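You operate a simulated robot arm through the tools that you are given. There is no shell and no other tool. Be economical: measure what you need, move in short steps, check, and stop when the job is done.

Carry out the task below with a simulated two-armed robot. There is one attempt and no reset: what you move stays moved.

Task
Rewind the green tape and put it back in the free slot of the rack.
Fine: stop it first; shut the deck lid afterwards. Where these are worked on the way, their far stop is far enough and under half their travel is too little: deck lid.

The check looks at the end state, three seconds after you hand in, the way a careful person would. Anything else that was tipped, shoved, dropped, spilled or broken makes it a failure. Lids that push on must go on centred and level and be pressed home; caps that screw on are set level and turned clockwise until they are tight.

Robot
Two 7-joint arms with fingered hands on one trunk, on a base that drives. Base frame: it is fixed to the floor where the robot stands at the start and does not move with it; the origin is under the middle of the robot, x ahead of it, y to its left, z up. Readings come in mm, degrees, newtons and seconds.
The left shoulder is at the start at [94, 182, 1071], the right one opposite. With the tool pointing down near the work surface each hand reaches from about 440 to 860 mm from the robot's upright axis, wherever it stands, measured 20 degrees to its own side. Places, roughly: balance knob [1000, -1000, 800]; bass knob [900, -1000, 800]; channel switch with the blue stripe [800, -800, 800]; channel switch with the green stripe [800, -800, 800]; channel switch with the grey stripe [800, -900, 800]; channel switch with the red stripe [800, -700, 800]; channel switch with the yellow stripe [800, -700, 800]; deck display [500, -200, 800]; deck lid [600, -200, 800]; echo knob [1000, -1000, 800]; front slot of the tape rack [500, -300, 700]; gain knob with the blue cap [900, -800, 800]; gain knob with the green cap [900, -800, 800]; gain knob with the grey cap [900, -900, 800]; gain knob with the red cap [900, -700, 800]; gain knob with the yellow cap [900, -700, 800]. Payload 3.8 kg a hand.
The tool frame of a hand sits at the grasp point between the pads (the TCP): z along the fingers, y along the line on which they close. The tips reach 30 mm beyond it. The gripper opens to 104 mm. The gripper's body begins 35 mm behind the TCP. The gripper is a hand of 4 fingers: y runs from the thumb to the fingers, the wrist lies at [-17, -104, -178] in the tool frame, and closing takes about 1.5 s.
Orientation is that of the tool frame in the base frame, as [roll, pitch, yaw] about the fixed x, y, z axes, in that order (R = Rz(yaw) Ry(pitch) Rx(roll)). With the fingers straight down and the wrist toward the robot, the tool's x, y and z point along [0, 1, 0], [1, 0, 0] and [0, 0, -1] of the base frame.

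Tools
- The arms move only by the tool step_arm. It takes "left_increments", "right_increments" or both (then of equal length, played together; a hand with none holds still); each is a list of rows, each an object of numbers (a shift or turn left out is 0, a gripper value left out holds the last): "dx", "dy", "dz": the shift along the base's x, y, z in units of 20 mm (1.0 is 20 mm); "ax", "ay", "az": the turn, a rotation vector about the base's x, y, z in units of 8 degrees (1.0 is 8 degrees); "jaw": the closure, from 0 (fully open) to 1 (shut). In form: [{"dx": .., "dy": .., "dz": .., "ax": .., "ay": .., "az": .., "jaw": ..}, ...]. A call has 1 to 12 rows; each row shifts and turns the commanded pose from where the row before left it. A call with a number of a shift or a turn outside -1 to 1 is refused whole. Each row takes 0.2 s and may step no farther than 50 mm and 8.6 degrees from the row before; otherwise, or with a gripper value out of range, the whole call is refused. Where a pose cannot be reached the arm comes as near as it can. A force on the tool above 90 N (or 10 N above the force at the start of the call, whichever is more), or a blocked arm, ends the call early, and 0.2 s more pass. Each finger travels about 72 mm/s and halts on what it meets, pressing with about 22 N; the grip force reading is that of the motor and also rises with nothing between the fingers. The clock runs only during rows and for 0.2 s after the last one: add rows that do not move to give the fingers time. It gives the time, the measured TCP pose, the force on the tool (base axes), the opening and the grip force at its end, in the units of the frame above (readings bear some noise), with the torque about the TCP (base axes, N m) and any sound that the robot's microphone picked up.
- Cameras (640 x 400 px; columns grow to the right, rows downward): "scene" is now at [186.2, -37.3, 1253.8]; the picture's right is [-0.43, -0.90, 0.00], its down [-0.47, 0.23, -0.85] and it looks along [0.77, -0.37, -0.53] (base axes); focal length 214 px, centre (320, 200). "left" rides on the left gripper at [-66, -90, -126] in its tool frame; the picture's right is [-0.78, -0.30, 0.56], its down [0.57, -0.70, 0.42] and it looks along [0.27, 0.65, 0.71] (tool axes); focal length 275 px, centre (320, 200). "right" rides on the right gripper at [66, -90, -126] in its tool frame; the picture's right is [-0.78, 0.30, -0.56], its down [-0.57, -0.70, 0.42] and it looks along [-0.26, 0.65, 0.71] (tool axes); focal length 275 px, centre (320, 200). There is no depth. A picture from a camera that has moved, and an enlarged one, comes with that camera's place and axes in the base frame and with its lens.
- snapshot(camera): a new picture of that camera. It takes no simulated time.
- raise_lower(by): slides the trunk up (or, below 0, down) by that many mm; the arms and the scene camera ride with it, the base frame stays. It gives what a move gives, with no picture.
- steer(legs): drives the robot by 1 to 6 legs, each [ahead, left, turn to the left] in mm, mm and degrees, along the robot's own axes; the way and the turn of a leg run together, so that a leg with both is an arc; at most 1500 mm and 180 degrees a leg. The arms and the cameras ride along, it lands a little off, and it stops where it bumps. It gives what a move gives.
- hand_shape(shape, hand): the hand has 4 fingers and takes this shape, open, in about a second: jaw (thumb against the fingers, like two jaws); tri (thumb and two fingers); tip (a fingertip pinch); poke (one finger out to press); point (the index stretched); flat (the hand flat); cup (the hand cupped); fist (a fist). The gripper value then closes the fingers along that shape, each until it touches; the sizes above hold for jaw. It gives what a move gives, with no picture.
- turn_head(pan, tilt): turns the head with the scene camera to pan (to the left, within 86 degrees either way) and tilt (down, from -29 to 69), counted from straight ahead of the robot. It gives what a move gives.
- zoom(camera, box): a new picture of the part [left, top, right, bottom] of that camera's present view, enlarged. It takes no simulated time.
- finish_job(): hands the job in; it is judged then, once.

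Work in short steps. Places have to be worked out from the pictures, the camera data and where the tool is seen: move nearer, look again, correct. Check each grasp and each placing, and mend what went wrong. You have 120 turns and 100 pictures in all, those below and enlarged ones among them. Open the grippers and draw the arms clear of the work before you hand the job in, unless the task says otherwise; then end with one line.

The tools are called after "Request:" as name(argument=value, ...) on one line, values as JSON. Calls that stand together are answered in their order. step_arm: Moves the arms, as the interface text tells. Its arguments: {"type":"object","properties":{"left_increments":{"type":"array"},"right_increments":{"type":"array"}},"required":[]} The other tools are called the same way: raise_lower (by) slides the trunk up or down; hand_shape (shape, hand) gives the hand a shape; steer (legs) drives the base; turn_head (pan, tilt) turns the head that bears the scene camera; snapshot (camera) takes a picture; zoom (camera, box) takes an enlarged picture of a part of a camera's view; finish_job () hands the job in.

At the start:

```text
t: 0.0
left_tool_pos: [590.1, 89.6, 1156.2]
left_tcp_rot: [-180.0, -0.1, 90.0]
left_contact_force: [0.4, 0.4, 0.5]
left_torque: [-0.02, -0.02, -0.04]
left_opening: 103.7
left_gripper_force: 0.0
left_shape: jaw
right_tool_pos: [396.8, -409.3, 1092.1]
right_tcp_rot: [-180.0, -0.1, 90.1]
right_contact_force: [0.5, 0.0, 0.5]
right_torque: [0.01, -0.03, -0.03]
right_opening: 103.7
right_gripper_force: 0.1
right_shape: jaw
trunk travel left (down, up): [-225.0, 531.0]
robot x, y, heading: [-1.1, -1.2, 0.1]
head pan, tilt: [-25.6, 31.8]
```

scene: 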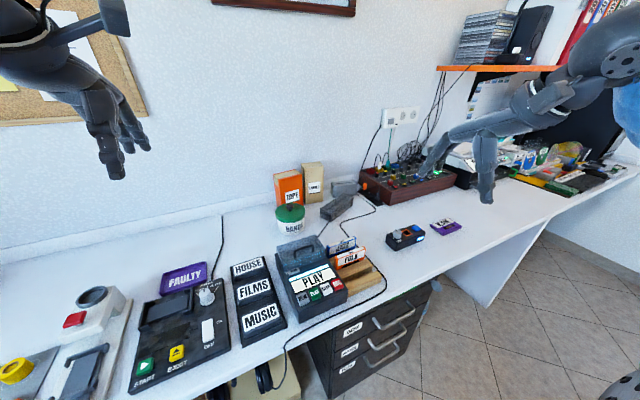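
right: 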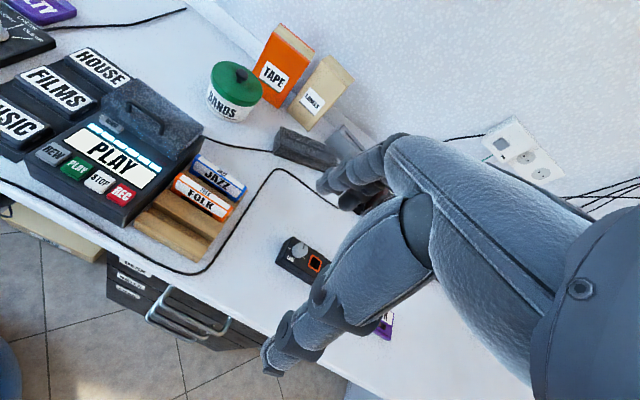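
left: 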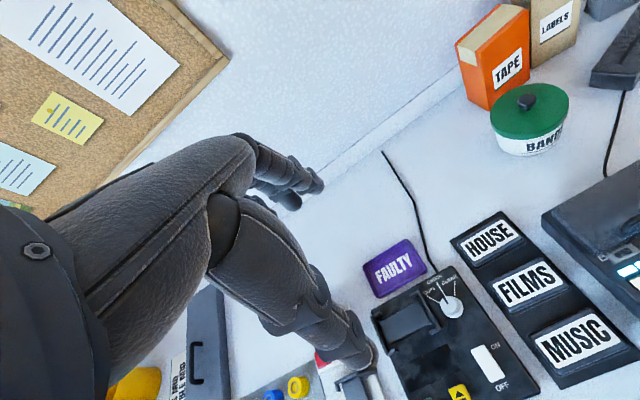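

I look closer at the deck and the rack before moving anything.

Request:
zoom(camera="right", box=[20, 60, 260, 260])

Request:
zoom(camera="scene", box=[260, 220, 400, 320])

```text
2.00 times, centred on (140, 160) of right
camera zoom: at [308.5, -342.2, 1218.0], right [0.3, -0.78, 0.56], down [-0.7, -0.57, -0.42], along [0.65, -0.26, -0.71], focal length 551 px, centre (680, 280)
```

zoom: 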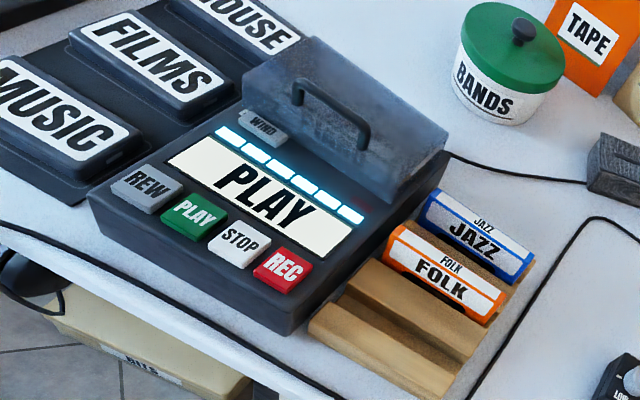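

```text
4.00 times, centred on (330, 270) of scene
camera zoom: at [186.2, -37.3, 1253.8], right [-0.43, -0.9, 0.0], down [-0.47, 0.23, -0.85], along [0.77, -0.37, -0.53], focal length 858 px, centre (280, -80)
```

zoom: 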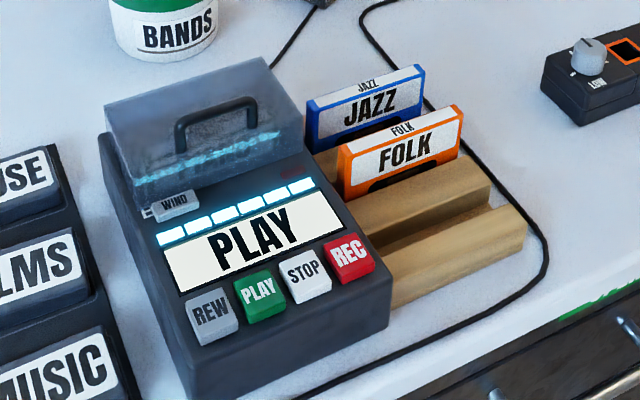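

The deck is square to the base: STOP is near (478,-193,797), REW near (475,-134), and the lid handle runs from (576,-154) to (580,-204) at z≈847. I put the right hand in the poke shape, move it above STOP and look.

Request:
hand_shape(hand="right", shape="poke")

Request:
step_arm(right_increments=[{"dx": 0.4, "dy": 1}, {"dx": 0.4, "dy": 1}, {"dx": 0.4, "dy": 1}, {"dx": 0.4, "dy": 1}, {"dx": 0.4, "dy": 1}, {"dx": 0.4, "dy": 1, "dz": -1}, {"dx": 0.4, "dy": 1, "dz": -1}, {"dx": 0.4, "dy": 1, "dz": -1}, {"dx": 0.4, "dy": 1, "dz": -1}, {"dx": 0.4, "dy": 1, "dz": -1}, {"dy": 0.8, "dz": -1}])

Request:
snapshot(camera="scene")

Request:
snapshot(camera="right")

```text
t: 0.9
left_tool_pos: [589.5, 88.5, 1154.4]
left_tcp_rot: [179.9, 0.1, 90.0]
left_contact_force: [0.3, -0.2, -1.2]
left_torque: [-0.01, 0.02, 0.03]
left_opening: 103.7
left_gripper_force: 0.1
left_shape: jaw
right_tool_pos: [396.8, -408.9, 1091.8]
right_tcp_rot: [-179.9, 0.0, 90.1]
right_contact_force: [0.9, 0.2, 0.1]
right_torque: [-0.01, 0.01, 0.02]
right_opening: 0.0
right_gripper_force: 0.0
right_shape: poke
trunk travel left (down, up): [-225.0, 531.0]
robot x, y, heading: [1.6, 1.6, 0.1]
head pan, tilt: [-25.6, 31.8]
```

```text
t: 3.3
left_tool_pos: [589.8, 88.6, 1155.5]
left_tcp_rot: [-179.9, 0.1, 90.0]
left_contact_force: [-0.1, 0.1, 0.0]
left_torque: [0.0, 0.0, 0.01]
left_opening: 103.8
left_gripper_force: 0.0
left_shape: jaw
right_tool_pos: [476.0, -193.7, 971.8]
right_tcp_rot: [180.0, 0.0, 90.0]
right_contact_force: [0.2, -0.1, -0.2]
right_torque: [0.0, 0.02, -0.01]
right_opening: 0.0
right_gripper_force: 0.1
right_shape: poke
trunk travel left (down, up): [-225.0, 531.0]
robot x, y, heading: [0.5, 3.0, 0.2]
head pan, tilt: [-25.6, 31.8]
```

```text
94 pictures are left
camera scene: at [186.5, -37.0, 1253.7], right [-0.43, -0.9, 0.0], down [-0.48, 0.23, -0.85], along [0.77, -0.37, -0.53], focal length 214 px, centre (320, 200)
```

scene: 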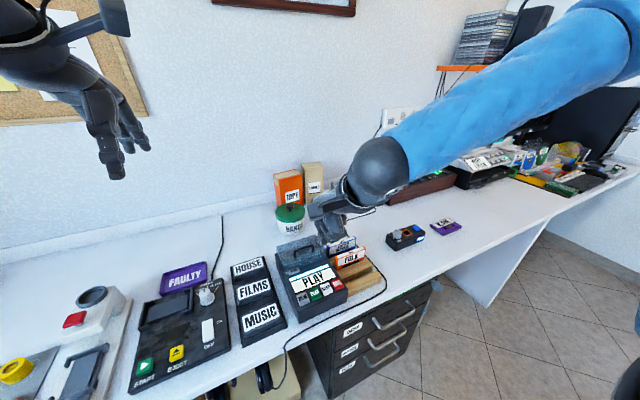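

```text
93 pictures are left
camera right: at [388.6, -127.2, 1098.0], right [0.3, -0.78, 0.56], down [-0.7, -0.57, -0.42], along [0.65, -0.26, -0.71], focal length 275 px, centre (320, 200)
```

right: 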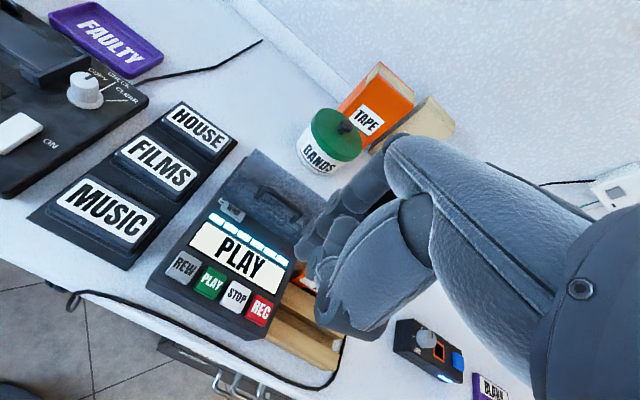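

The fingers are near the expected spot. I zoom in to see where the poking fingertip is relative to the TCP.

Request:
zoom(camera="right", box=[160, 150, 400, 350])

Request:
zoom(camera="scene", box=[260, 170, 400, 320])

```text
2.00 times, centred on (280, 250) of right
camera zoom: at [388.6, -127.2, 1098.0], right [0.3, -0.78, 0.56], down [-0.7, -0.57, -0.42], along [0.65, -0.26, -0.71], focal length 551 px, centre (400, 100)
```

zoom: 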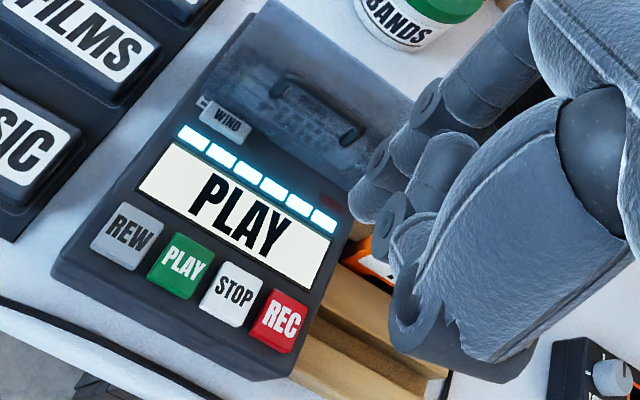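

```text
2.67 times, centred on (330, 245) of scene
camera zoom: at [186.5, -37.0, 1253.7], right [-0.43, -0.9, 0.0], down [-0.48, 0.23, -0.85], along [0.77, -0.37, -0.53], focal length 572 px, centre (293, 80)
```

zoom: 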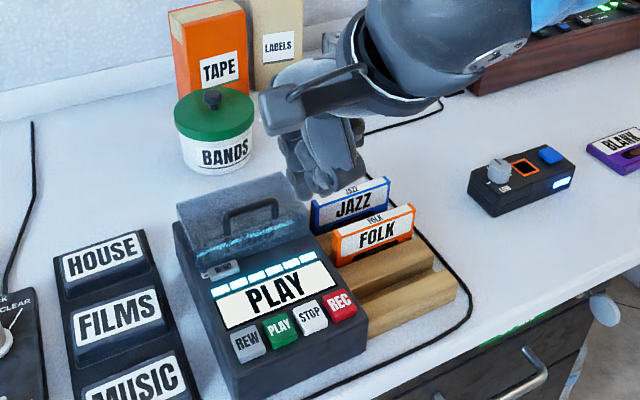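

The poke shape doesn't show a clear tip from here. I try the point shape for comparison.

Request:
hand_shape(hand="right", shape="point")

Request:
zoom(camera="right", box=[160, 150, 400, 350])

Request:
zoom(camera="scene", box=[260, 170, 400, 320])

```text
t: 4.2
left_tool_pos: [589.2, 88.5, 1155.8]
left_tcp_rot: [179.9, 0.0, 90.0]
left_contact_force: [-0.4, 0.8, -0.3]
left_torque: [-0.06, 0.03, -0.03]
left_opening: 103.5
left_gripper_force: 0.0
left_shape: jaw
right_tool_pos: [477.1, -194.1, 972.3]
right_tcp_rot: [-179.9, 0.0, 90.2]
right_contact_force: [-1.2, 0.0, 1.0]
right_torque: [-0.02, 0.01, 0.02]
right_opening: 0.0
right_gripper_force: 0.1
right_shape: point
trunk travel left (down, up): [-225.0, 531.0]
robot x, y, heading: [2.0, 1.0, -0.1]
head pan, tilt: [-25.6, 31.8]
```

```text
2.00 times, centred on (280, 250) of right
camera zoom: at [388.2, -127.7, 1098.4], right [0.3, -0.78, 0.56], down [-0.7, -0.57, -0.42], along [0.65, -0.26, -0.71], focal length 551 px, centre (400, 100)
```

zoom: 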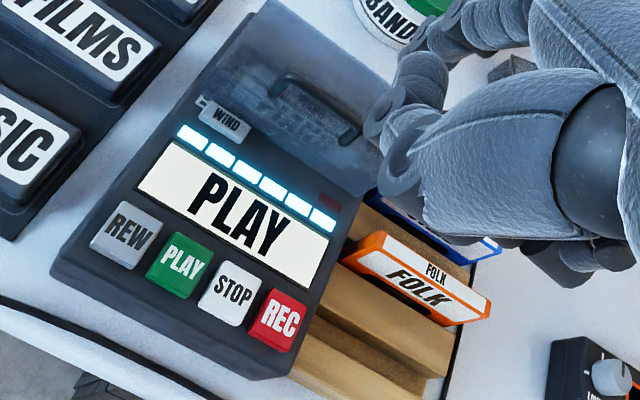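

```text
2.67 times, centred on (330, 245) of scene
camera zoom: at [186.2, -37.2, 1253.8], right [-0.43, -0.9, 0.0], down [-0.47, 0.23, -0.85], along [0.77, -0.37, -0.53], focal length 572 px, centre (293, 80)
```

zoom: 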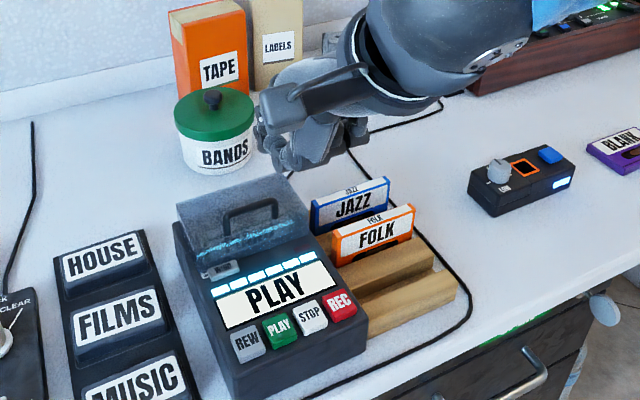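

Point stretches away rather than down, so I go back to poke and zoom tighter to find its tip.

Request:
hand_shape(hand="right", shape="poke")

Request:
zoom(camera="right", box=[280, 180, 400, 280])

Request:
zoom(camera="scene", box=[290, 180, 370, 260])

Request:
snapshot(camera="left")

```text
t: 5.1
left_tool_pos: [590.1, 88.7, 1155.6]
left_tcp_rot: [180.0, 0.1, 90.1]
left_contact_force: [-0.5, 0.1, 0.4]
left_torque: [0.01, 0.01, -0.02]
left_opening: 103.8
left_gripper_force: 0.1
left_shape: jaw
right_tool_pos: [475.9, -195.0, 972.3]
right_tcp_rot: [-179.9, 0.1, 90.0]
right_contact_force: [0.5, 0.5, 0.4]
right_torque: [-0.03, -0.02, 0.01]
right_opening: 0.3
right_gripper_force: 0.1
right_shape: poke
trunk travel left (down, up): [-225.0, 531.0]
robot x, y, heading: [0.8, -0.2, -0.3]
head pan, tilt: [-25.6, 31.8]
```

```text
4.00 times, centred on (340, 230) of right
camera zoom: at [388.2, -127.7, 1098.4], right [0.3, -0.78, 0.56], down [-0.7, -0.57, -0.42], along [0.65, -0.26, -0.71], focal length 1101 px, centre (240, 80)
```

zoom: 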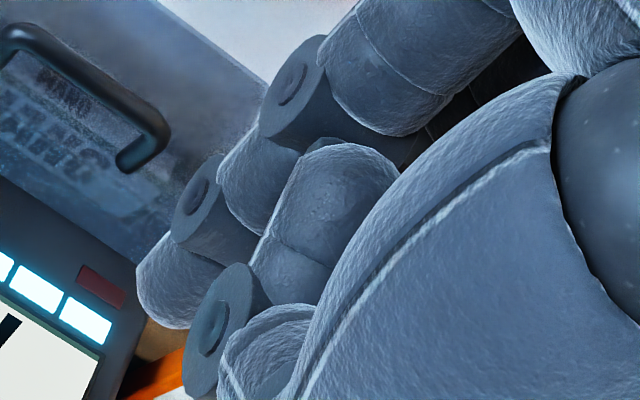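

```text
5.00 times, centred on (330, 220) of scene
camera zoom: at [186.2, -37.2, 1253.8], right [-0.43, -0.9, 0.0], down [-0.47, 0.23, -0.85], along [0.77, -0.37, -0.53], focal length 1072 px, centre (270, 100)
```

zoom: 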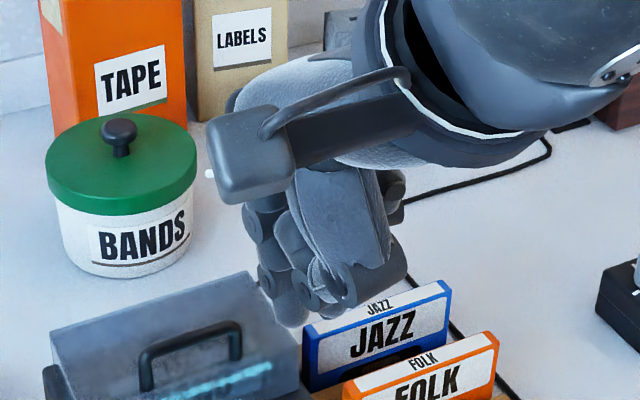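

```text
86 pictures are left
camera left: at [499.6, 21.5, 1280.8], right [-0.3, -0.78, -0.56], down [-0.7, 0.57, -0.42], along [0.65, 0.27, -0.71], focal length 275 px, centre (320, 200)
```

left: 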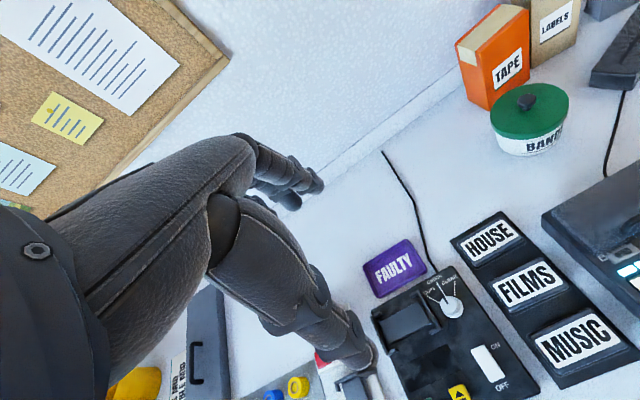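

The poke tip triangulates to about TCP + (2, 7, -29). I descend until the tip is some 15 mm above STOP and check.

Request:
step_arm(right_increments=[{"dz": -1, "dy": -0.1}, {"dz": -1}, {"dz": -1}, {"dz": -1}, {"dz": -1}, {"dz": -1}, {"dz": -0.5}])

Request:
zoom(camera="right", box=[200, 150, 400, 280])

Request:
zoom(camera="scene", box=[270, 230, 370, 310])

```text
t: 6.7
left_tool_pos: [590.3, 88.3, 1154.6]
left_tcp_rot: [-180.0, 0.0, 90.0]
left_contact_force: [0.0, -1.1, 0.6]
left_torque: [0.04, 0.0, 0.01]
left_opening: 103.8
left_gripper_force: 0.1
left_shape: jaw
right_tool_pos: [477.5, -196.6, 842.1]
right_tcp_rot: [-180.0, 0.0, 90.1]
right_contact_force: [0.2, -0.4, 0.4]
right_torque: [0.0, -0.03, 0.02]
right_opening: 0.0
right_gripper_force: 0.1
right_shape: poke
trunk travel left (down, up): [-225.0, 531.0]
robot x, y, heading: [1.2, -1.5, 0.0]
head pan, tilt: [-25.6, 31.8]
```

```text
3.08 times, centred on (300, 215) of right
camera zoom: at [390.2, -128.9, 969.2], right [0.3, -0.78, 0.56], down [-0.7, -0.57, -0.42], along [0.65, -0.26, -0.71], focal length 847 px, centre (382, 154)
```

zoom: 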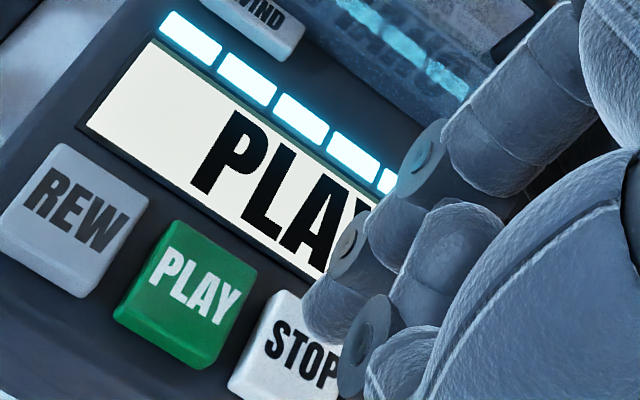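

```text
5.00 times, centred on (320, 270) of scene
camera zoom: at [186.3, -37.2, 1253.8], right [-0.43, -0.9, 0.0], down [-0.47, 0.23, -0.85], along [0.77, -0.37, -0.53], focal length 1072 px, centre (320, -150)
```

zoom: 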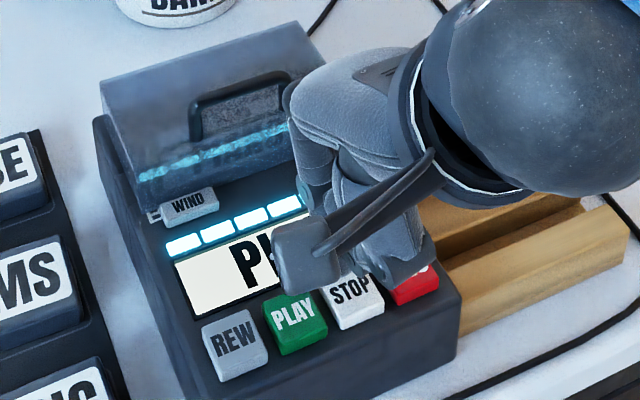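

The tip is above STOP, close to its centre. I press down gently.

Request:
step_arm(right_increments=[{"dz": -0.3}, {"dz": -0.3}, {"dz": -0.2}, {"dz": -0.1}])

Request:
zoom(camera="right", box=[200, 150, 400, 280])

```text
t: 7.7
left_tool_pos: [589.8, 88.3, 1156.1]
left_tcp_rot: [-180.0, 0.1, 89.9]
left_contact_force: [-0.3, 0.2, 0.4]
left_torque: [-0.01, -0.01, 0.0]
left_opening: 103.5
left_gripper_force: 0.0
left_shape: jaw
right_tool_pos: [476.6, -195.3, 823.8]
right_tcp_rot: [-179.9, 0.0, 90.0]
right_contact_force: [-0.9, 0.8, 0.4]
right_torque: [-0.01, 0.01, 0.01]
right_opening: 0.0
right_gripper_force: 0.0
right_shape: poke
trunk travel left (down, up): [-225.0, 531.0]
robot x, y, heading: [0.0, -3.6, -0.1]
head pan, tilt: [-25.6, 31.8]
heard: click
```

```text
3.08 times, centred on (300, 215) of right
camera zoom: at [388.5, -127.9, 949.8], right [0.3, -0.78, 0.56], down [-0.7, -0.57, -0.42], along [0.65, -0.26, -0.71], focal length 847 px, centre (382, 154)
```

zoom: 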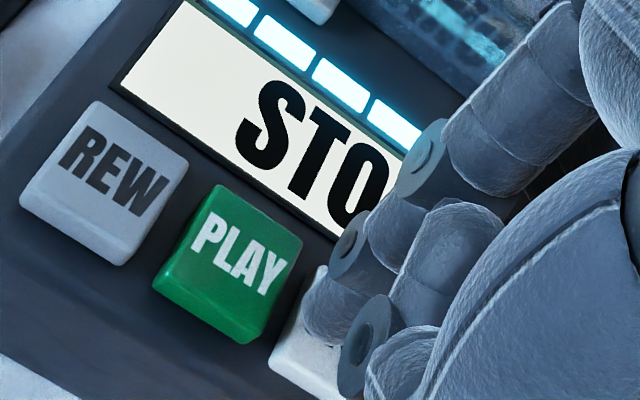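

The display reads STOP. I lift, shift 59 mm left to REW and hover there.

Request:
step_arm(right_increments=[{"dz": 1}, {"dz": 1}, {"dy": 1}, {"dy": 1}, {"dy": 0.95}, {"dz": -0.6}, {"dz": -0.5}])

Request:
zoom(camera="right", box=[200, 150, 400, 280])

```text
t: 9.3
left_tool_pos: [590.1, 87.6, 1155.9]
left_tcp_rot: [180.0, 0.0, 90.1]
left_contact_force: [-0.4, 0.1, 0.5]
left_torque: [-0.06, -0.04, -0.01]
left_opening: 103.5
left_gripper_force: 0.0
left_shape: jaw
right_tool_pos: [478.2, -135.4, 840.9]
right_tcp_rot: [180.0, -0.1, 90.0]
right_contact_force: [-0.4, 0.4, 0.1]
right_torque: [-0.02, -0.01, 0.0]
right_opening: 0.0
right_gripper_force: 0.0
right_shape: poke
trunk travel left (down, up): [-225.0, 531.0]
robot x, y, heading: [-0.8, 3.4, 0.2]
head pan, tilt: [-25.6, 31.8]
```

```text
3.08 times, centred on (300, 215) of right
camera zoom: at [388.6, -68.8, 968.1], right [0.3, -0.78, 0.56], down [-0.7, -0.57, -0.42], along [0.65, -0.26, -0.71], focal length 847 px, centre (382, 154)
```

zoom: 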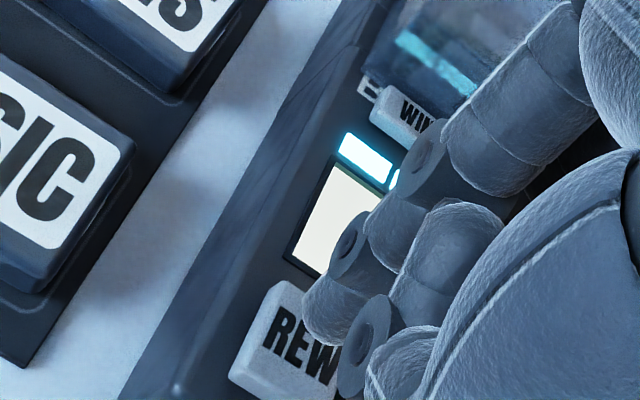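

The tip sits over REW just as it did over STOP. I press.

Request:
step_arm(right_increments=[{"dz": -0.3}, {"dz": -0.3}, {"dz": -0.2}, {"dz": -0.1}])

Request:
step_arm(right_increments=[{"dz": 1}, {"dz": 1}, {"dz": 1}, {"dz": 1, "dy": -1}, {"dy": -1}, {"dy": -1}, {"dy": -1}, {"dy": -1}])

Request:
zoom(camera="right", box=[120, 110, 360, 310])

```text
t: 10.3
left_tool_pos: [590.0, 89.3, 1155.7]
left_tcp_rot: [180.0, 0.1, 90.1]
left_contact_force: [-0.2, -0.9, 0.3]
left_torque: [-0.01, -0.01, 0.01]
left_opening: 103.7
left_gripper_force: 0.2
left_shape: jaw
right_tool_pos: [476.6, -136.3, 824.7]
right_tcp_rot: [-180.0, -0.1, 90.0]
right_contact_force: [-1.4, 0.3, 0.8]
right_torque: [-0.04, -0.03, 0.02]
right_opening: 0.1
right_gripper_force: 0.0
right_shape: poke
trunk travel left (down, up): [-225.0, 531.0]
robot x, y, heading: [0.6, 0.1, 0.1]
head pan, tilt: [-25.6, 31.8]
```

```text
t: 12.1
left_tool_pos: [590.9, 88.8, 1155.7]
left_tcp_rot: [179.9, -0.1, 90.0]
left_contact_force: [-0.4, 0.5, -0.1]
left_torque: [-0.01, -0.01, -0.02]
left_opening: 103.7
left_gripper_force: 0.1
left_shape: jaw
right_tool_pos: [474.7, -236.8, 903.3]
right_tcp_rot: [180.0, -0.1, 90.1]
right_contact_force: [0.2, 0.4, 0.8]
right_torque: [-0.01, 0.01, -0.01]
right_opening: 0.1
right_gripper_force: 0.0
right_shape: poke
trunk travel left (down, up): [-225.0, 531.0]
robot x, y, heading: [1.5, 2.9, -0.1]
head pan, tilt: [-25.6, 31.8]
```

```text
2.00 times, centred on (240, 210) of right
camera zoom: at [386.4, -169.4, 1029.4], right [0.3, -0.78, 0.56], down [-0.7, -0.57, -0.42], along [0.65, -0.26, -0.71], focal length 551 px, centre (480, 180)
```

zoom: 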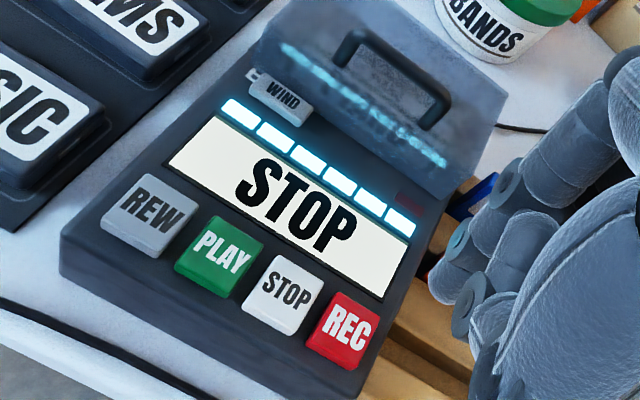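

No click was heard and the display still reads STOP, so REW wasn't pressed. I go back and press a little deeper.

Request:
step_arm(right_increments=[{"dy": 1}, {"dy": 1}, {"dy": 1}, {"dy": 1}, {"dy": 1}, {"dz": -1}, {"dz": -1}, {"dz": -1}, {"dz": -0.7}])

Request:
step_arm(right_increments=[{"dz": -0.2}, {"dz": -0.15}, {"dz": -0.15}, {}])

Request:
zoom(camera="right", box=[200, 150, 400, 280])

```text
t: 14.1
left_tool_pos: [589.1, 88.8, 1155.2]
left_tcp_rot: [180.0, 0.1, 90.0]
left_contact_force: [-0.4, 0.0, 0.1]
left_torque: [-0.03, 0.01, -0.01]
left_opening: 103.7
left_gripper_force: 0.0
left_shape: jaw
right_tool_pos: [476.8, -137.1, 827.8]
right_tcp_rot: [180.0, 0.0, 90.1]
right_contact_force: [-0.1, 0.1, 0.5]
right_torque: [0.03, -0.02, -0.05]
right_opening: 0.0
right_gripper_force: 0.1
right_shape: poke
trunk travel left (down, up): [-225.0, 531.0]
robot x, y, heading: [-1.6, -0.3, 0.1]
head pan, tilt: [-25.6, 31.8]
```

```text
t: 15.1
left_tool_pos: [589.1, 89.8, 1156.6]
left_tcp_rot: [180.0, 0.0, 89.9]
left_contact_force: [0.5, -0.1, 0.0]
left_torque: [0.0, 0.0, 0.0]
left_opening: 103.6
left_gripper_force: 0.0
left_shape: jaw
right_tool_pos: [476.5, -134.8, 821.1]
right_tcp_rot: [179.9, 0.0, 90.1]
right_contact_force: [2.7, 2.8, 9.4]
right_torque: [0.0, -0.04, -0.02]
right_opening: 0.1
right_gripper_force: 0.1
right_shape: poke
trunk travel left (down, up): [-225.0, 531.0]
robot x, y, heading: [-1.9, 0.3, -0.0]
head pan, tilt: [-25.6, 31.8]
heard: click
```

```text
3.08 times, centred on (300, 215) of right
camera zoom: at [388.3, -69.2, 946.7], right [0.3, -0.78, 0.56], down [-0.7, -0.57, -0.43], along [0.65, -0.26, -0.71], focal length 847 px, centre (382, 154)
```

zoom: 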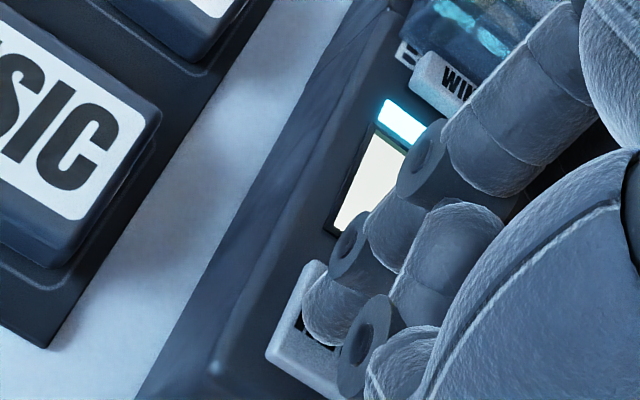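

It clicked this time. I back off and read the display.

Request:
step_arm(right_increments=[{"dz": 1}, {"dz": 1}, {"dz": 1}, {"dz": 1, "dy": -1}, {"dy": -1}, {"dy": -1}, {"dy": -1}, {"dy": -1}])

Request:
zoom(camera="right", box=[120, 110, 360, 310])

```text
t: 16.9
left_tool_pos: [589.4, 88.4, 1155.9]
left_tcp_rot: [180.0, 0.0, 90.0]
left_contact_force: [0.2, -0.1, -0.3]
left_torque: [-0.01, -0.01, 0.02]
left_opening: 103.7
left_gripper_force: 0.1
left_shape: jaw
right_tool_pos: [478.0, -238.6, 899.2]
right_tcp_rot: [-180.0, 0.1, 90.1]
right_contact_force: [-0.2, -0.4, -0.7]
right_torque: [-0.01, -0.01, 0.02]
right_opening: 0.1
right_gripper_force: 0.1
right_shape: poke
trunk travel left (down, up): [-225.0, 531.0]
robot x, y, heading: [-2.4, 6.6, 0.2]
head pan, tilt: [-25.6, 31.8]
```

```text
2.00 times, centred on (240, 210) of right
camera zoom: at [388.6, -171.8, 1026.0], right [0.3, -0.78, 0.56], down [-0.7, -0.57, -0.42], along [0.65, -0.26, -0.71], focal length 551 px, centre (480, 180)
```

zoom: 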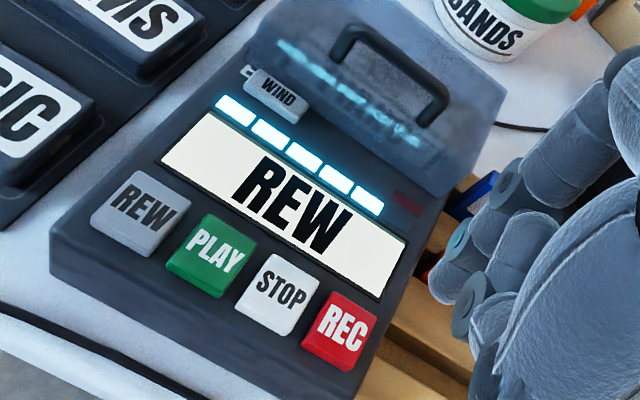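

It's rewinding: the display reads REW and five bars remain. While it runs, I return the hand to the jaw shape, lift it, and inspect the rack.

Request:
hand_shape(hand="right", shape="jaw")

Request:
step_arm(right_increments=[{"dz": 1}, {"dz": 1}, {"dz": 1}, {"dz": 1, "dy": -1}, {"dy": -1, "dx": -0.5}, {"dy": -1, "dx": -0.5}, {"dy": -1, "dx": -0.5}, {"dy": -1, "dx": -0.5}, {}, {}, {}, {}])

Request:
snapshot(camera="right")

Request:
zoom(camera="scene", box=[265, 220, 395, 320])

```text
t: 17.8
left_tool_pos: [588.9, 88.4, 1156.2]
left_tcp_rot: [-180.0, 0.0, 90.0]
left_contact_force: [-0.2, 0.1, -0.7]
left_torque: [0.0, 0.02, -0.03]
left_opening: 103.9
left_gripper_force: 0.1
left_shape: jaw
right_tool_pos: [476.9, -238.7, 899.6]
right_tcp_rot: [180.0, 0.0, 90.1]
right_contact_force: [-0.8, -1.0, 0.1]
right_torque: [0.03, -0.01, -0.01]
right_opening: 104.0
right_gripper_force: 0.1
right_shape: jaw
trunk travel left (down, up): [-225.0, 531.0]
robot x, y, heading: [0.6, -1.0, -0.0]
head pan, tilt: [-25.6, 31.8]
```

```text
t: 20.4
left_tool_pos: [589.6, 89.2, 1156.3]
left_tcp_rot: [180.0, 0.1, 89.9]
left_contact_force: [0.7, -0.3, -0.1]
left_torque: [-0.02, 0.02, 0.01]
left_opening: 103.7
left_gripper_force: 0.1
left_shape: jaw
right_tool_pos: [436.5, -336.1, 978.4]
right_tcp_rot: [-179.9, 0.0, 90.1]
right_contact_force: [0.5, 0.2, -0.2]
right_torque: [-0.03, -0.01, 0.0]
right_opening: 103.8
right_gripper_force: 0.1
right_shape: jaw
trunk travel left (down, up): [-225.0, 531.0]
robot x, y, heading: [-2.9, 3.0, -0.1]
head pan, tilt: [-25.6, 31.8]
```

```text
78 pictures are left
camera right: at [348.2, -269.7, 1104.6], right [0.3, -0.78, 0.56], down [-0.7, -0.57, -0.42], along [0.65, -0.26, -0.71], focal length 275 px, centre (320, 200)
```

right: 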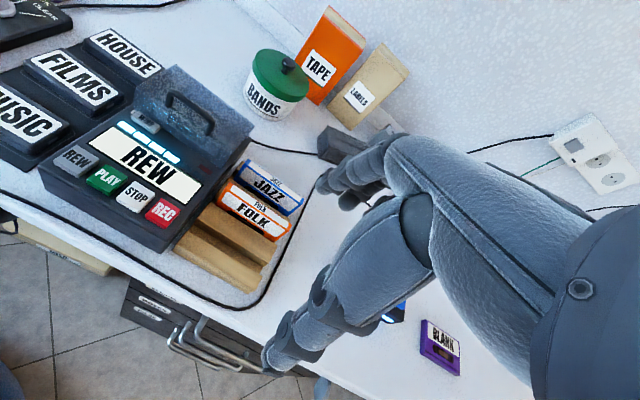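

```text
4.00 times, centred on (330, 270) of scene
camera zoom: at [186.2, -37.3, 1253.8], right [-0.43, -0.9, 0.0], down [-0.47, 0.23, -0.85], along [0.77, -0.37, -0.53], focal length 858 px, centre (280, -80)
```

zoom: 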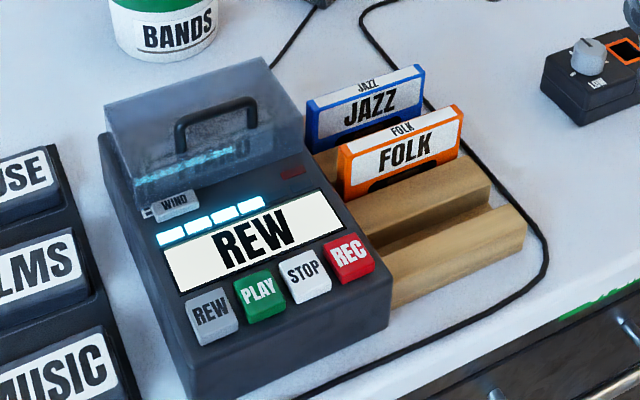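

Four bars left. I let time pass and zoom on the rack meanwhile.

Request:
step_arm(right_increments=[{}, {}, {}, {}, {}, {}, {}, {}, {}, {}, {}, {}])

Request:
zoom(camera="right", box=[150, 140, 310, 310])

Request:
step_arm(right_increments=[{}, {}, {}, {}, {}, {}, {}, {}, {}, {}, {}, {}])

Request:
zoom(camera="scene", box=[265, 220, 395, 320])

```text
t: 23.0
left_tool_pos: [590.1, 89.8, 1154.6]
left_tcp_rot: [-179.9, 0.0, 89.9]
left_contact_force: [0.4, 0.1, -0.1]
left_torque: [-0.02, 0.01, 0.01]
left_opening: 103.6
left_gripper_force: 0.2
left_shape: jaw
right_tool_pos: [437.3, -336.4, 978.3]
right_tcp_rot: [-180.0, 0.0, 90.2]
right_contact_force: [0.3, -0.2, -0.5]
right_torque: [-0.01, -0.02, -0.05]
right_opening: 104.0
right_gripper_force: 0.0
right_shape: jaw
trunk travel left (down, up): [-225.0, 531.0]
robot x, y, heading: [-1.1, 1.7, -0.1]
head pan, tilt: [-25.6, 31.8]
```

```text
2.35 times, centred on (230, 225) of right
camera zoom: at [348.3, -269.7, 1104.6], right [0.3, -0.78, 0.56], down [-0.7, -0.57, -0.42], along [0.65, -0.26, -0.71], focal length 648 px, centre (532, 141)
```

zoom: 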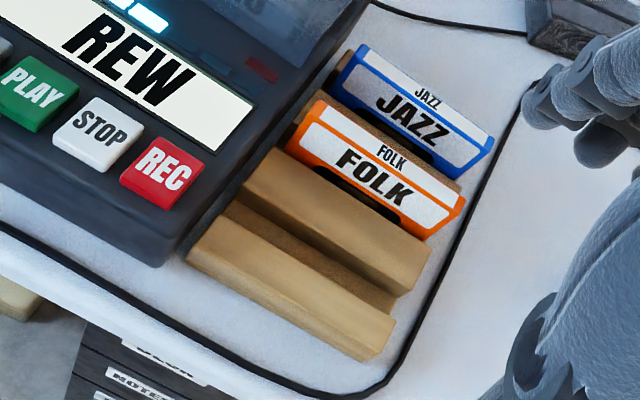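

```text
t: 25.6
left_tool_pos: [589.5, 89.1, 1156.1]
left_tcp_rot: [180.0, 0.0, 90.0]
left_contact_force: [-0.2, 0.3, -0.3]
left_torque: [-0.01, 0.02, 0.01]
left_opening: 103.6
left_gripper_force: 0.1
left_shape: jaw
right_tool_pos: [436.6, -337.6, 979.1]
right_tcp_rot: [180.0, 0.0, 90.1]
right_contact_force: [0.1, 0.8, -0.8]
right_torque: [0.02, -0.01, -0.01]
right_opening: 103.8
right_gripper_force: 0.1
right_shape: jaw
trunk travel left (down, up): [-225.0, 531.0]
robot x, y, heading: [-1.4, -0.5, 0.1]
head pan, tilt: [-25.6, 31.8]
```

```text
4.00 times, centred on (330, 270) of scene
camera zoom: at [186.2, -37.2, 1253.8], right [-0.43, -0.9, 0.0], down [-0.47, 0.23, -0.85], along [0.77, -0.37, -0.53], focal length 858 px, centre (280, -80)
```

zoom: 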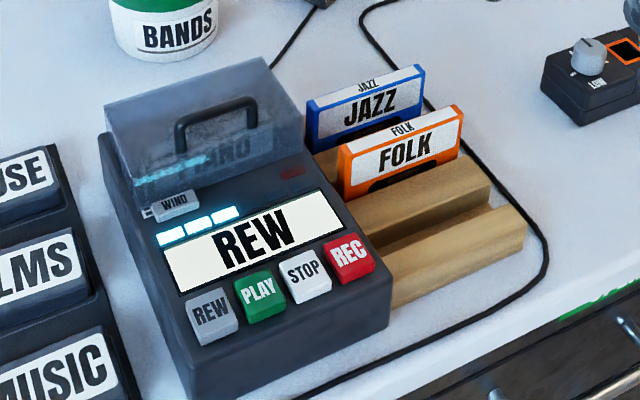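

Three bars remain. The rack geometry works out: Folk at x≈548, Jazz at x≈595 and the free groove at x≈497, y centre ≈ -304, tape tops at z≈810. While it winds, I bring the open hand high above the lid handle.

Request:
step_arm(right_increments=[{"dx": 0.88, "dy": 0.98}, {"dx": 0.88, "dy": 0.98}, {"dx": 0.88, "dy": 0.98}, {"dx": 0.88, "dy": 0.98}, {"dx": 0.88, "dy": 0.98}, {"dx": 0.88, "dy": 0.98}, {"dx": 0.88, "dy": 0.98}, {"dx": 0.88, "dy": 0.98}, {}, {}, {}, {}])

Request:
step_arm(right_increments=[{}, {}, {}, {}, {}, {}, {}, {}, {}, {}, {}, {}])

Request:
step_arm(right_increments=[{}, {}, {}, {}, {}, {}, {}, {}, {}, {}, {}, {}])

Request:
step_arm(right_increments=[{}, {}, {}, {}, {}, {}, {}, {}, {}, {}, {}, {}])

Request:
snapshot(camera="right")

Request:
zoom(camera="scene", box=[265, 200, 395, 320])

```text
t: 28.2
left_tool_pos: [591.1, 89.1, 1156.4]
left_tcp_rot: [179.9, 0.1, 90.0]
left_contact_force: [0.9, 0.6, 0.1]
left_torque: [0.02, -0.01, -0.01]
left_opening: 103.7
left_gripper_force: 0.1
left_shape: jaw
right_tool_pos: [576.4, -179.9, 979.5]
right_tcp_rot: [180.0, 0.0, 90.1]
right_contact_force: [-0.5, 0.2, 0.5]
right_torque: [0.0, 0.03, -0.01]
right_opening: 104.2
right_gripper_force: 0.1
right_shape: jaw
trunk travel left (down, up): [-225.0, 531.0]
robot x, y, heading: [-1.8, 2.3, -0.1]
head pan, tilt: [-25.6, 31.8]
```

```text
t: 30.8
left_tool_pos: [590.5, 88.9, 1154.9]
left_tcp_rot: [179.9, -0.1, 90.0]
left_contact_force: [0.4, -0.1, -0.1]
left_torque: [-0.01, 0.0, 0.0]
left_opening: 103.7
left_gripper_force: 0.2
left_shape: jaw
right_tool_pos: [576.3, -180.2, 979.3]
right_tcp_rot: [179.9, 0.0, 90.1]
right_contact_force: [-1.1, 0.1, 0.0]
right_torque: [0.01, -0.02, -0.04]
right_opening: 103.8
right_gripper_force: 0.1
right_shape: jaw
trunk travel left (down, up): [-225.0, 531.0]
robot x, y, heading: [1.9, 3.7, -0.0]
head pan, tilt: [-25.6, 31.8]
```

```text
t: 33.4
left_tool_pos: [589.7, 88.3, 1155.6]
left_tcp_rot: [180.0, 0.1, 90.0]
left_contact_force: [0.2, 0.4, -0.2]
left_torque: [0.01, -0.02, -0.01]
left_opening: 103.5
left_gripper_force: 0.1
left_shape: jaw
right_tool_pos: [576.2, -181.5, 979.3]
right_tcp_rot: [180.0, 0.0, 90.0]
right_contact_force: [0.4, 0.0, 0.5]
right_torque: [-0.02, -0.03, 0.01]
right_opening: 103.8
right_gripper_force: 0.1
right_shape: jaw
trunk travel left (down, up): [-225.0, 531.0]
robot x, y, heading: [3.6, -4.7, 0.0]
head pan, tilt: [-25.6, 31.8]
```

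```text
t: 36.0
left_tool_pos: [588.7, 89.0, 1154.8]
left_tcp_rot: [179.9, -0.1, 90.0]
left_contact_force: [-1.6, 0.4, -0.6]
left_torque: [0.03, 0.0, 0.01]
left_opening: 104.0
left_gripper_force: 0.0
left_shape: jaw
right_tool_pos: [576.2, -180.1, 978.1]
right_tcp_rot: [180.0, 0.0, 90.0]
right_contact_force: [-0.7, 0.1, 0.6]
right_torque: [0.01, 0.02, -0.01]
right_opening: 103.9
right_gripper_force: 0.1
right_shape: jaw
trunk travel left (down, up): [-225.0, 531.0]
robot x, y, heading: [1.4, -1.4, -0.1]
head pan, tilt: [-25.6, 31.8]
```

```text
74 pictures are left
camera right: at [487.7, -113.6, 1105.7], right [0.3, -0.78, 0.56], down [-0.7, -0.57, -0.42], along [0.65, -0.26, -0.71], focal length 275 px, centre (320, 200)
```

right: 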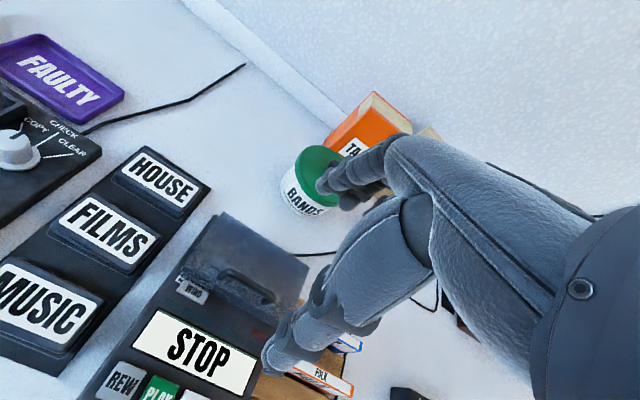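

```text
3.33 times, centred on (330, 260) of scene
camera zoom: at [186.3, -37.2, 1253.8], right [-0.43, -0.9, 0.0], down [-0.47, 0.23, -0.85], along [0.77, -0.37, -0.53], focal length 715 px, centre (287, 0)
```

zoom: 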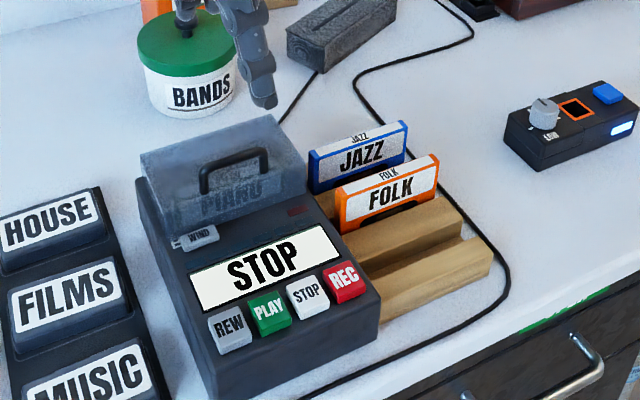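

The rewind is finished: STOP is shown with no bars. I zoom on the handle to place it accurately before grasping.

Request:
zoom(camera="right", box=[130, 190, 330, 360])

Request:
zoom(camera="scene", box=[285, 225, 335, 265])

```text
2.35 times, centred on (230, 275) of right
camera zoom: at [487.7, -113.6, 1105.7], right [0.3, -0.78, 0.56], down [-0.7, -0.57, -0.42], along [0.65, -0.26, -0.71], focal length 648 px, centre (532, 24)
```

zoom: 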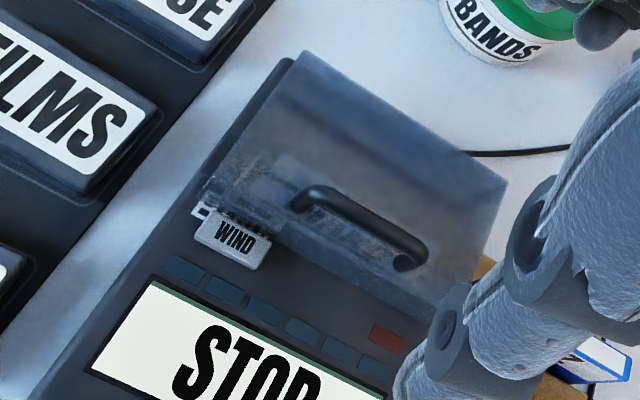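

```text
10.00 times, centred on (310, 245) of scene
camera zoom: at [186.3, -37.2, 1253.8], right [-0.43, -0.9, 0.0], down [-0.47, 0.23, -0.85], along [0.77, -0.37, -0.53], focal length 2145 px, centre (420, -250)
```

zoom: 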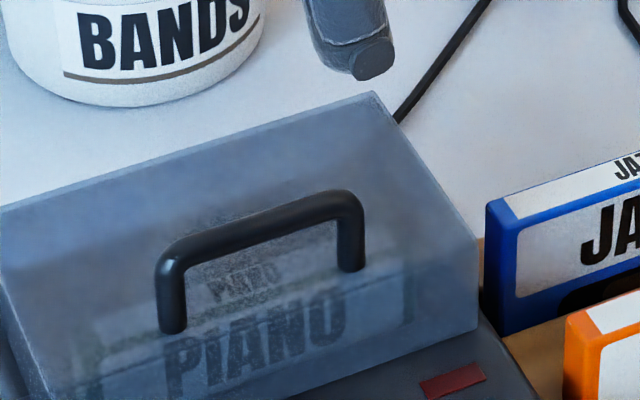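

The handle bar is at about x=582, y from -153 to -205, z≈845, and the lid top is at z≈820. I descend over it with the jaw half open, then close.

Request:
step_arm(right_increments=[{"dx": 0.3, "jaw": 0.35}, {"dz": -1}, {"dz": -1}, {"dz": -1}, {"dz": -1}, {"dz": -1}, {"dz": -0.5}, {"dz": -0.5}])

Request:
zoom(camera="right", box=[180, 150, 400, 320])

Request:
zoom(camera="scene", box=[270, 200, 370, 280])

```text
t: 37.8
left_tool_pos: [589.8, 88.9, 1154.9]
left_tcp_rot: [180.0, 0.0, 89.9]
left_contact_force: [-0.7, -0.4, -0.2]
left_torque: [-0.02, 0.01, 0.0]
left_opening: 103.8
left_gripper_force: 0.1
left_shape: jaw
right_tool_pos: [583.6, -179.6, 858.6]
right_tcp_rot: [180.0, 0.0, 90.0]
right_contact_force: [-0.2, -0.6, -0.5]
right_torque: [0.02, 0.04, 0.0]
right_opening: 67.9
right_gripper_force: 0.1
right_shape: jaw
trunk travel left (down, up): [-225.0, 531.0]
robot x, y, heading: [1.2, 0.8, 0.1]
head pan, tilt: [-25.6, 31.8]
```

```text
2.35 times, centred on (290, 235) of right
camera zoom: at [494.8, -112.6, 985.1], right [0.3, -0.78, 0.56], down [-0.7, -0.57, -0.42], along [0.65, -0.27, -0.71], focal length 648 px, centre (391, 118)
```

zoom: 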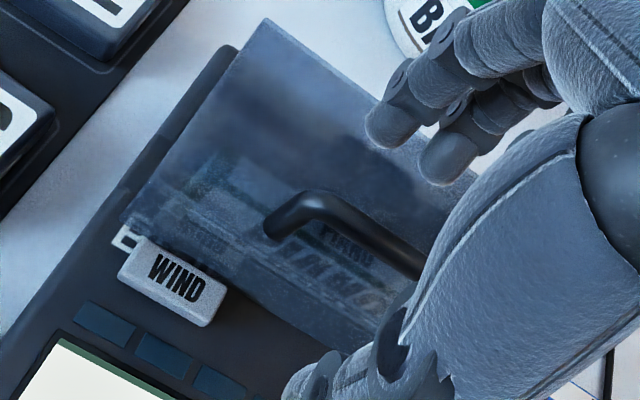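

```text
5.00 times, centred on (320, 240) of scene
camera zoom: at [186.5, -37.3, 1253.7], right [-0.43, -0.9, 0.0], down [-0.48, 0.23, -0.85], along [0.77, -0.37, -0.53], focal length 1072 px, centre (320, 0)
```

zoom: 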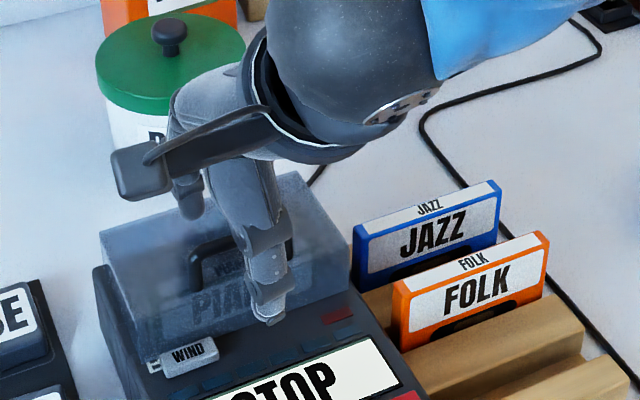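

The thumb is in front of the bar and the fingers behind it. I nudge 8 mm left and close on the bar.

Request:
step_arm(right_increments=[{"dy": 0.4}, {"jaw": 1}, {}, {}, {}, {}, {}, {}])

Request:
zoom(camera="scene", box=[270, 200, 370, 280])

```text
t: 39.6
left_tool_pos: [591.7, 87.6, 1154.2]
left_tcp_rot: [-180.0, 0.2, 89.9]
left_contact_force: [-0.1, 0.1, 0.9]
left_torque: [0.0, -0.01, 0.0]
left_opening: 103.6
left_gripper_force: 0.1
left_shape: jaw
right_tool_pos: [583.2, -171.1, 858.5]
right_tcp_rot: [180.0, 0.0, 90.0]
right_contact_force: [2.7, -0.9, -2.6]
right_torque: [-0.06, -0.16, 0.07]
right_opening: 0.0
right_gripper_force: 22.4
right_shape: jaw
trunk travel left (down, up): [-225.0, 531.0]
robot x, y, heading: [1.3, 0.7, 0.2]
head pan, tilt: [-25.6, 31.8]
```

```text
5.00 times, centred on (320, 240) of scene
camera zoom: at [186.8, -37.4, 1253.7], right [-0.43, -0.9, 0.0], down [-0.48, 0.23, -0.85], along [0.77, -0.37, -0.53], focal length 1072 px, centre (320, 0)
```

zoom: 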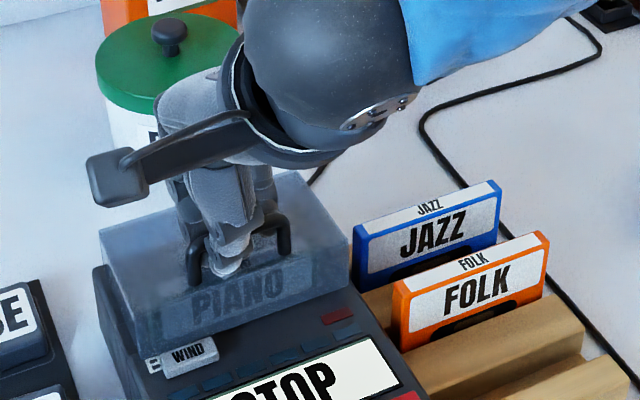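

The fingers have closed through and under the bar, so it's hooked. I lift along the arc about the rear hinge for the first 30° and look.

Request:
step_arm(right_increments=[{"dx": 0.3, "dz": 0.4}, {"dx": 0.4, "dz": 0.4}, {"dx": 0.4, "dz": 0.3}, {"dx": 0.45, "dz": 0.25}])

Request:
zoom(camera="scene", box=[270, 200, 370, 280])

```text
t: 40.6
left_tool_pos: [593.0, 88.1, 1154.3]
left_tcp_rot: [-179.8, 0.0, 90.0]
left_contact_force: [-0.2, 0.6, 0.0]
left_torque: [0.01, 0.02, 0.0]
left_opening: 103.5
left_gripper_force: 0.0
left_shape: jaw
right_tool_pos: [614.5, -172.5, 881.3]
right_tcp_rot: [-179.5, 0.1, 90.1]
right_contact_force: [7.9, 4.0, -25.1]
right_torque: [0.18, 0.03, 0.1]
right_opening: 0.2
right_gripper_force: 22.5
right_shape: jaw
trunk travel left (down, up): [-225.0, 531.0]
robot x, y, heading: [0.3, 2.1, 0.2]
head pan, tilt: [-25.6, 31.8]
```

```text
5.00 times, centred on (320, 240) of scene
camera zoom: at [189.6, -37.2, 1253.0], right [-0.43, -0.9, 0.0], down [-0.48, 0.23, -0.85], along [0.77, -0.37, -0.53], focal length 1072 px, centre (320, 0)
```

zoom: 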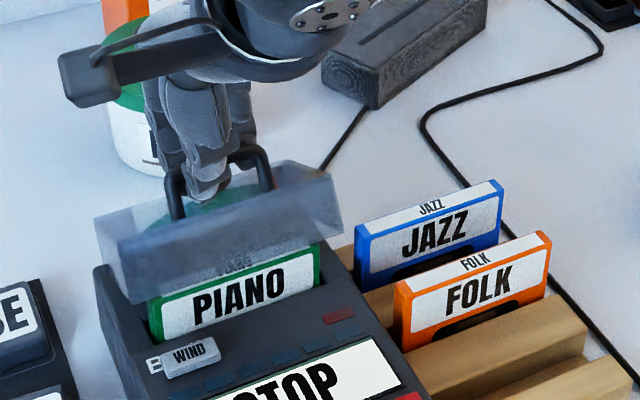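

The lid is coming up and the green PIANO tape stands upright in the deck. I continue along the arc.

Request:
step_arm(right_increments=[{"dx": 0.45, "dz": 0.18}, {"dx": 0.5, "dz": 0.1}, {"dx": 0.5, "dz": 0.05}, {"dx": 0.5, "dz": 0}])

Request:
zoom(camera="scene", box=[270, 200, 370, 280])

```text
t: 41.6
left_tool_pos: [592.4, 88.1, 1154.5]
left_tcp_rot: [-179.9, -0.1, 90.0]
left_contact_force: [0.4, -0.3, 0.0]
left_torque: [0.02, -0.01, -0.03]
left_opening: 103.8
left_gripper_force: 0.0
left_shape: jaw
right_tool_pos: [653.5, -173.2, 886.6]
right_tcp_rot: [-179.1, 0.3, 90.1]
right_contact_force: [-6.8, 7.3, -34.5]
right_torque: [0.3, 0.29, 0.08]
right_opening: 0.0
right_gripper_force: 22.0
right_shape: jaw
trunk travel left (down, up): [-225.0, 531.0]
robot x, y, heading: [0.6, -0.8, 0.1]
head pan, tilt: [-25.6, 31.8]
```

```text
5.00 times, centred on (320, 240) of scene
camera zoom: at [188.9, -37.2, 1253.2], right [-0.43, -0.9, 0.0], down [-0.48, 0.23, -0.85], along [0.77, -0.37, -0.53], focal length 1072 px, centre (320, 0)
```

zoom: 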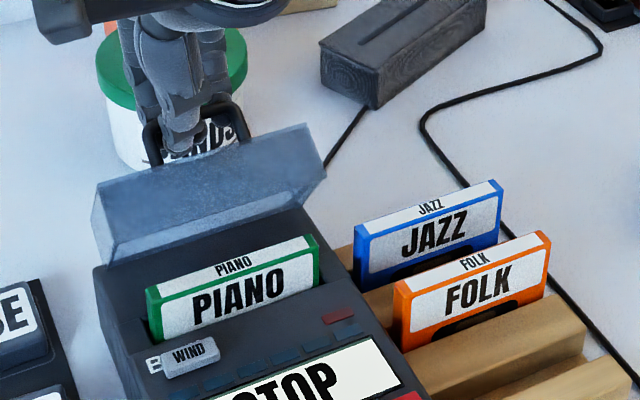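

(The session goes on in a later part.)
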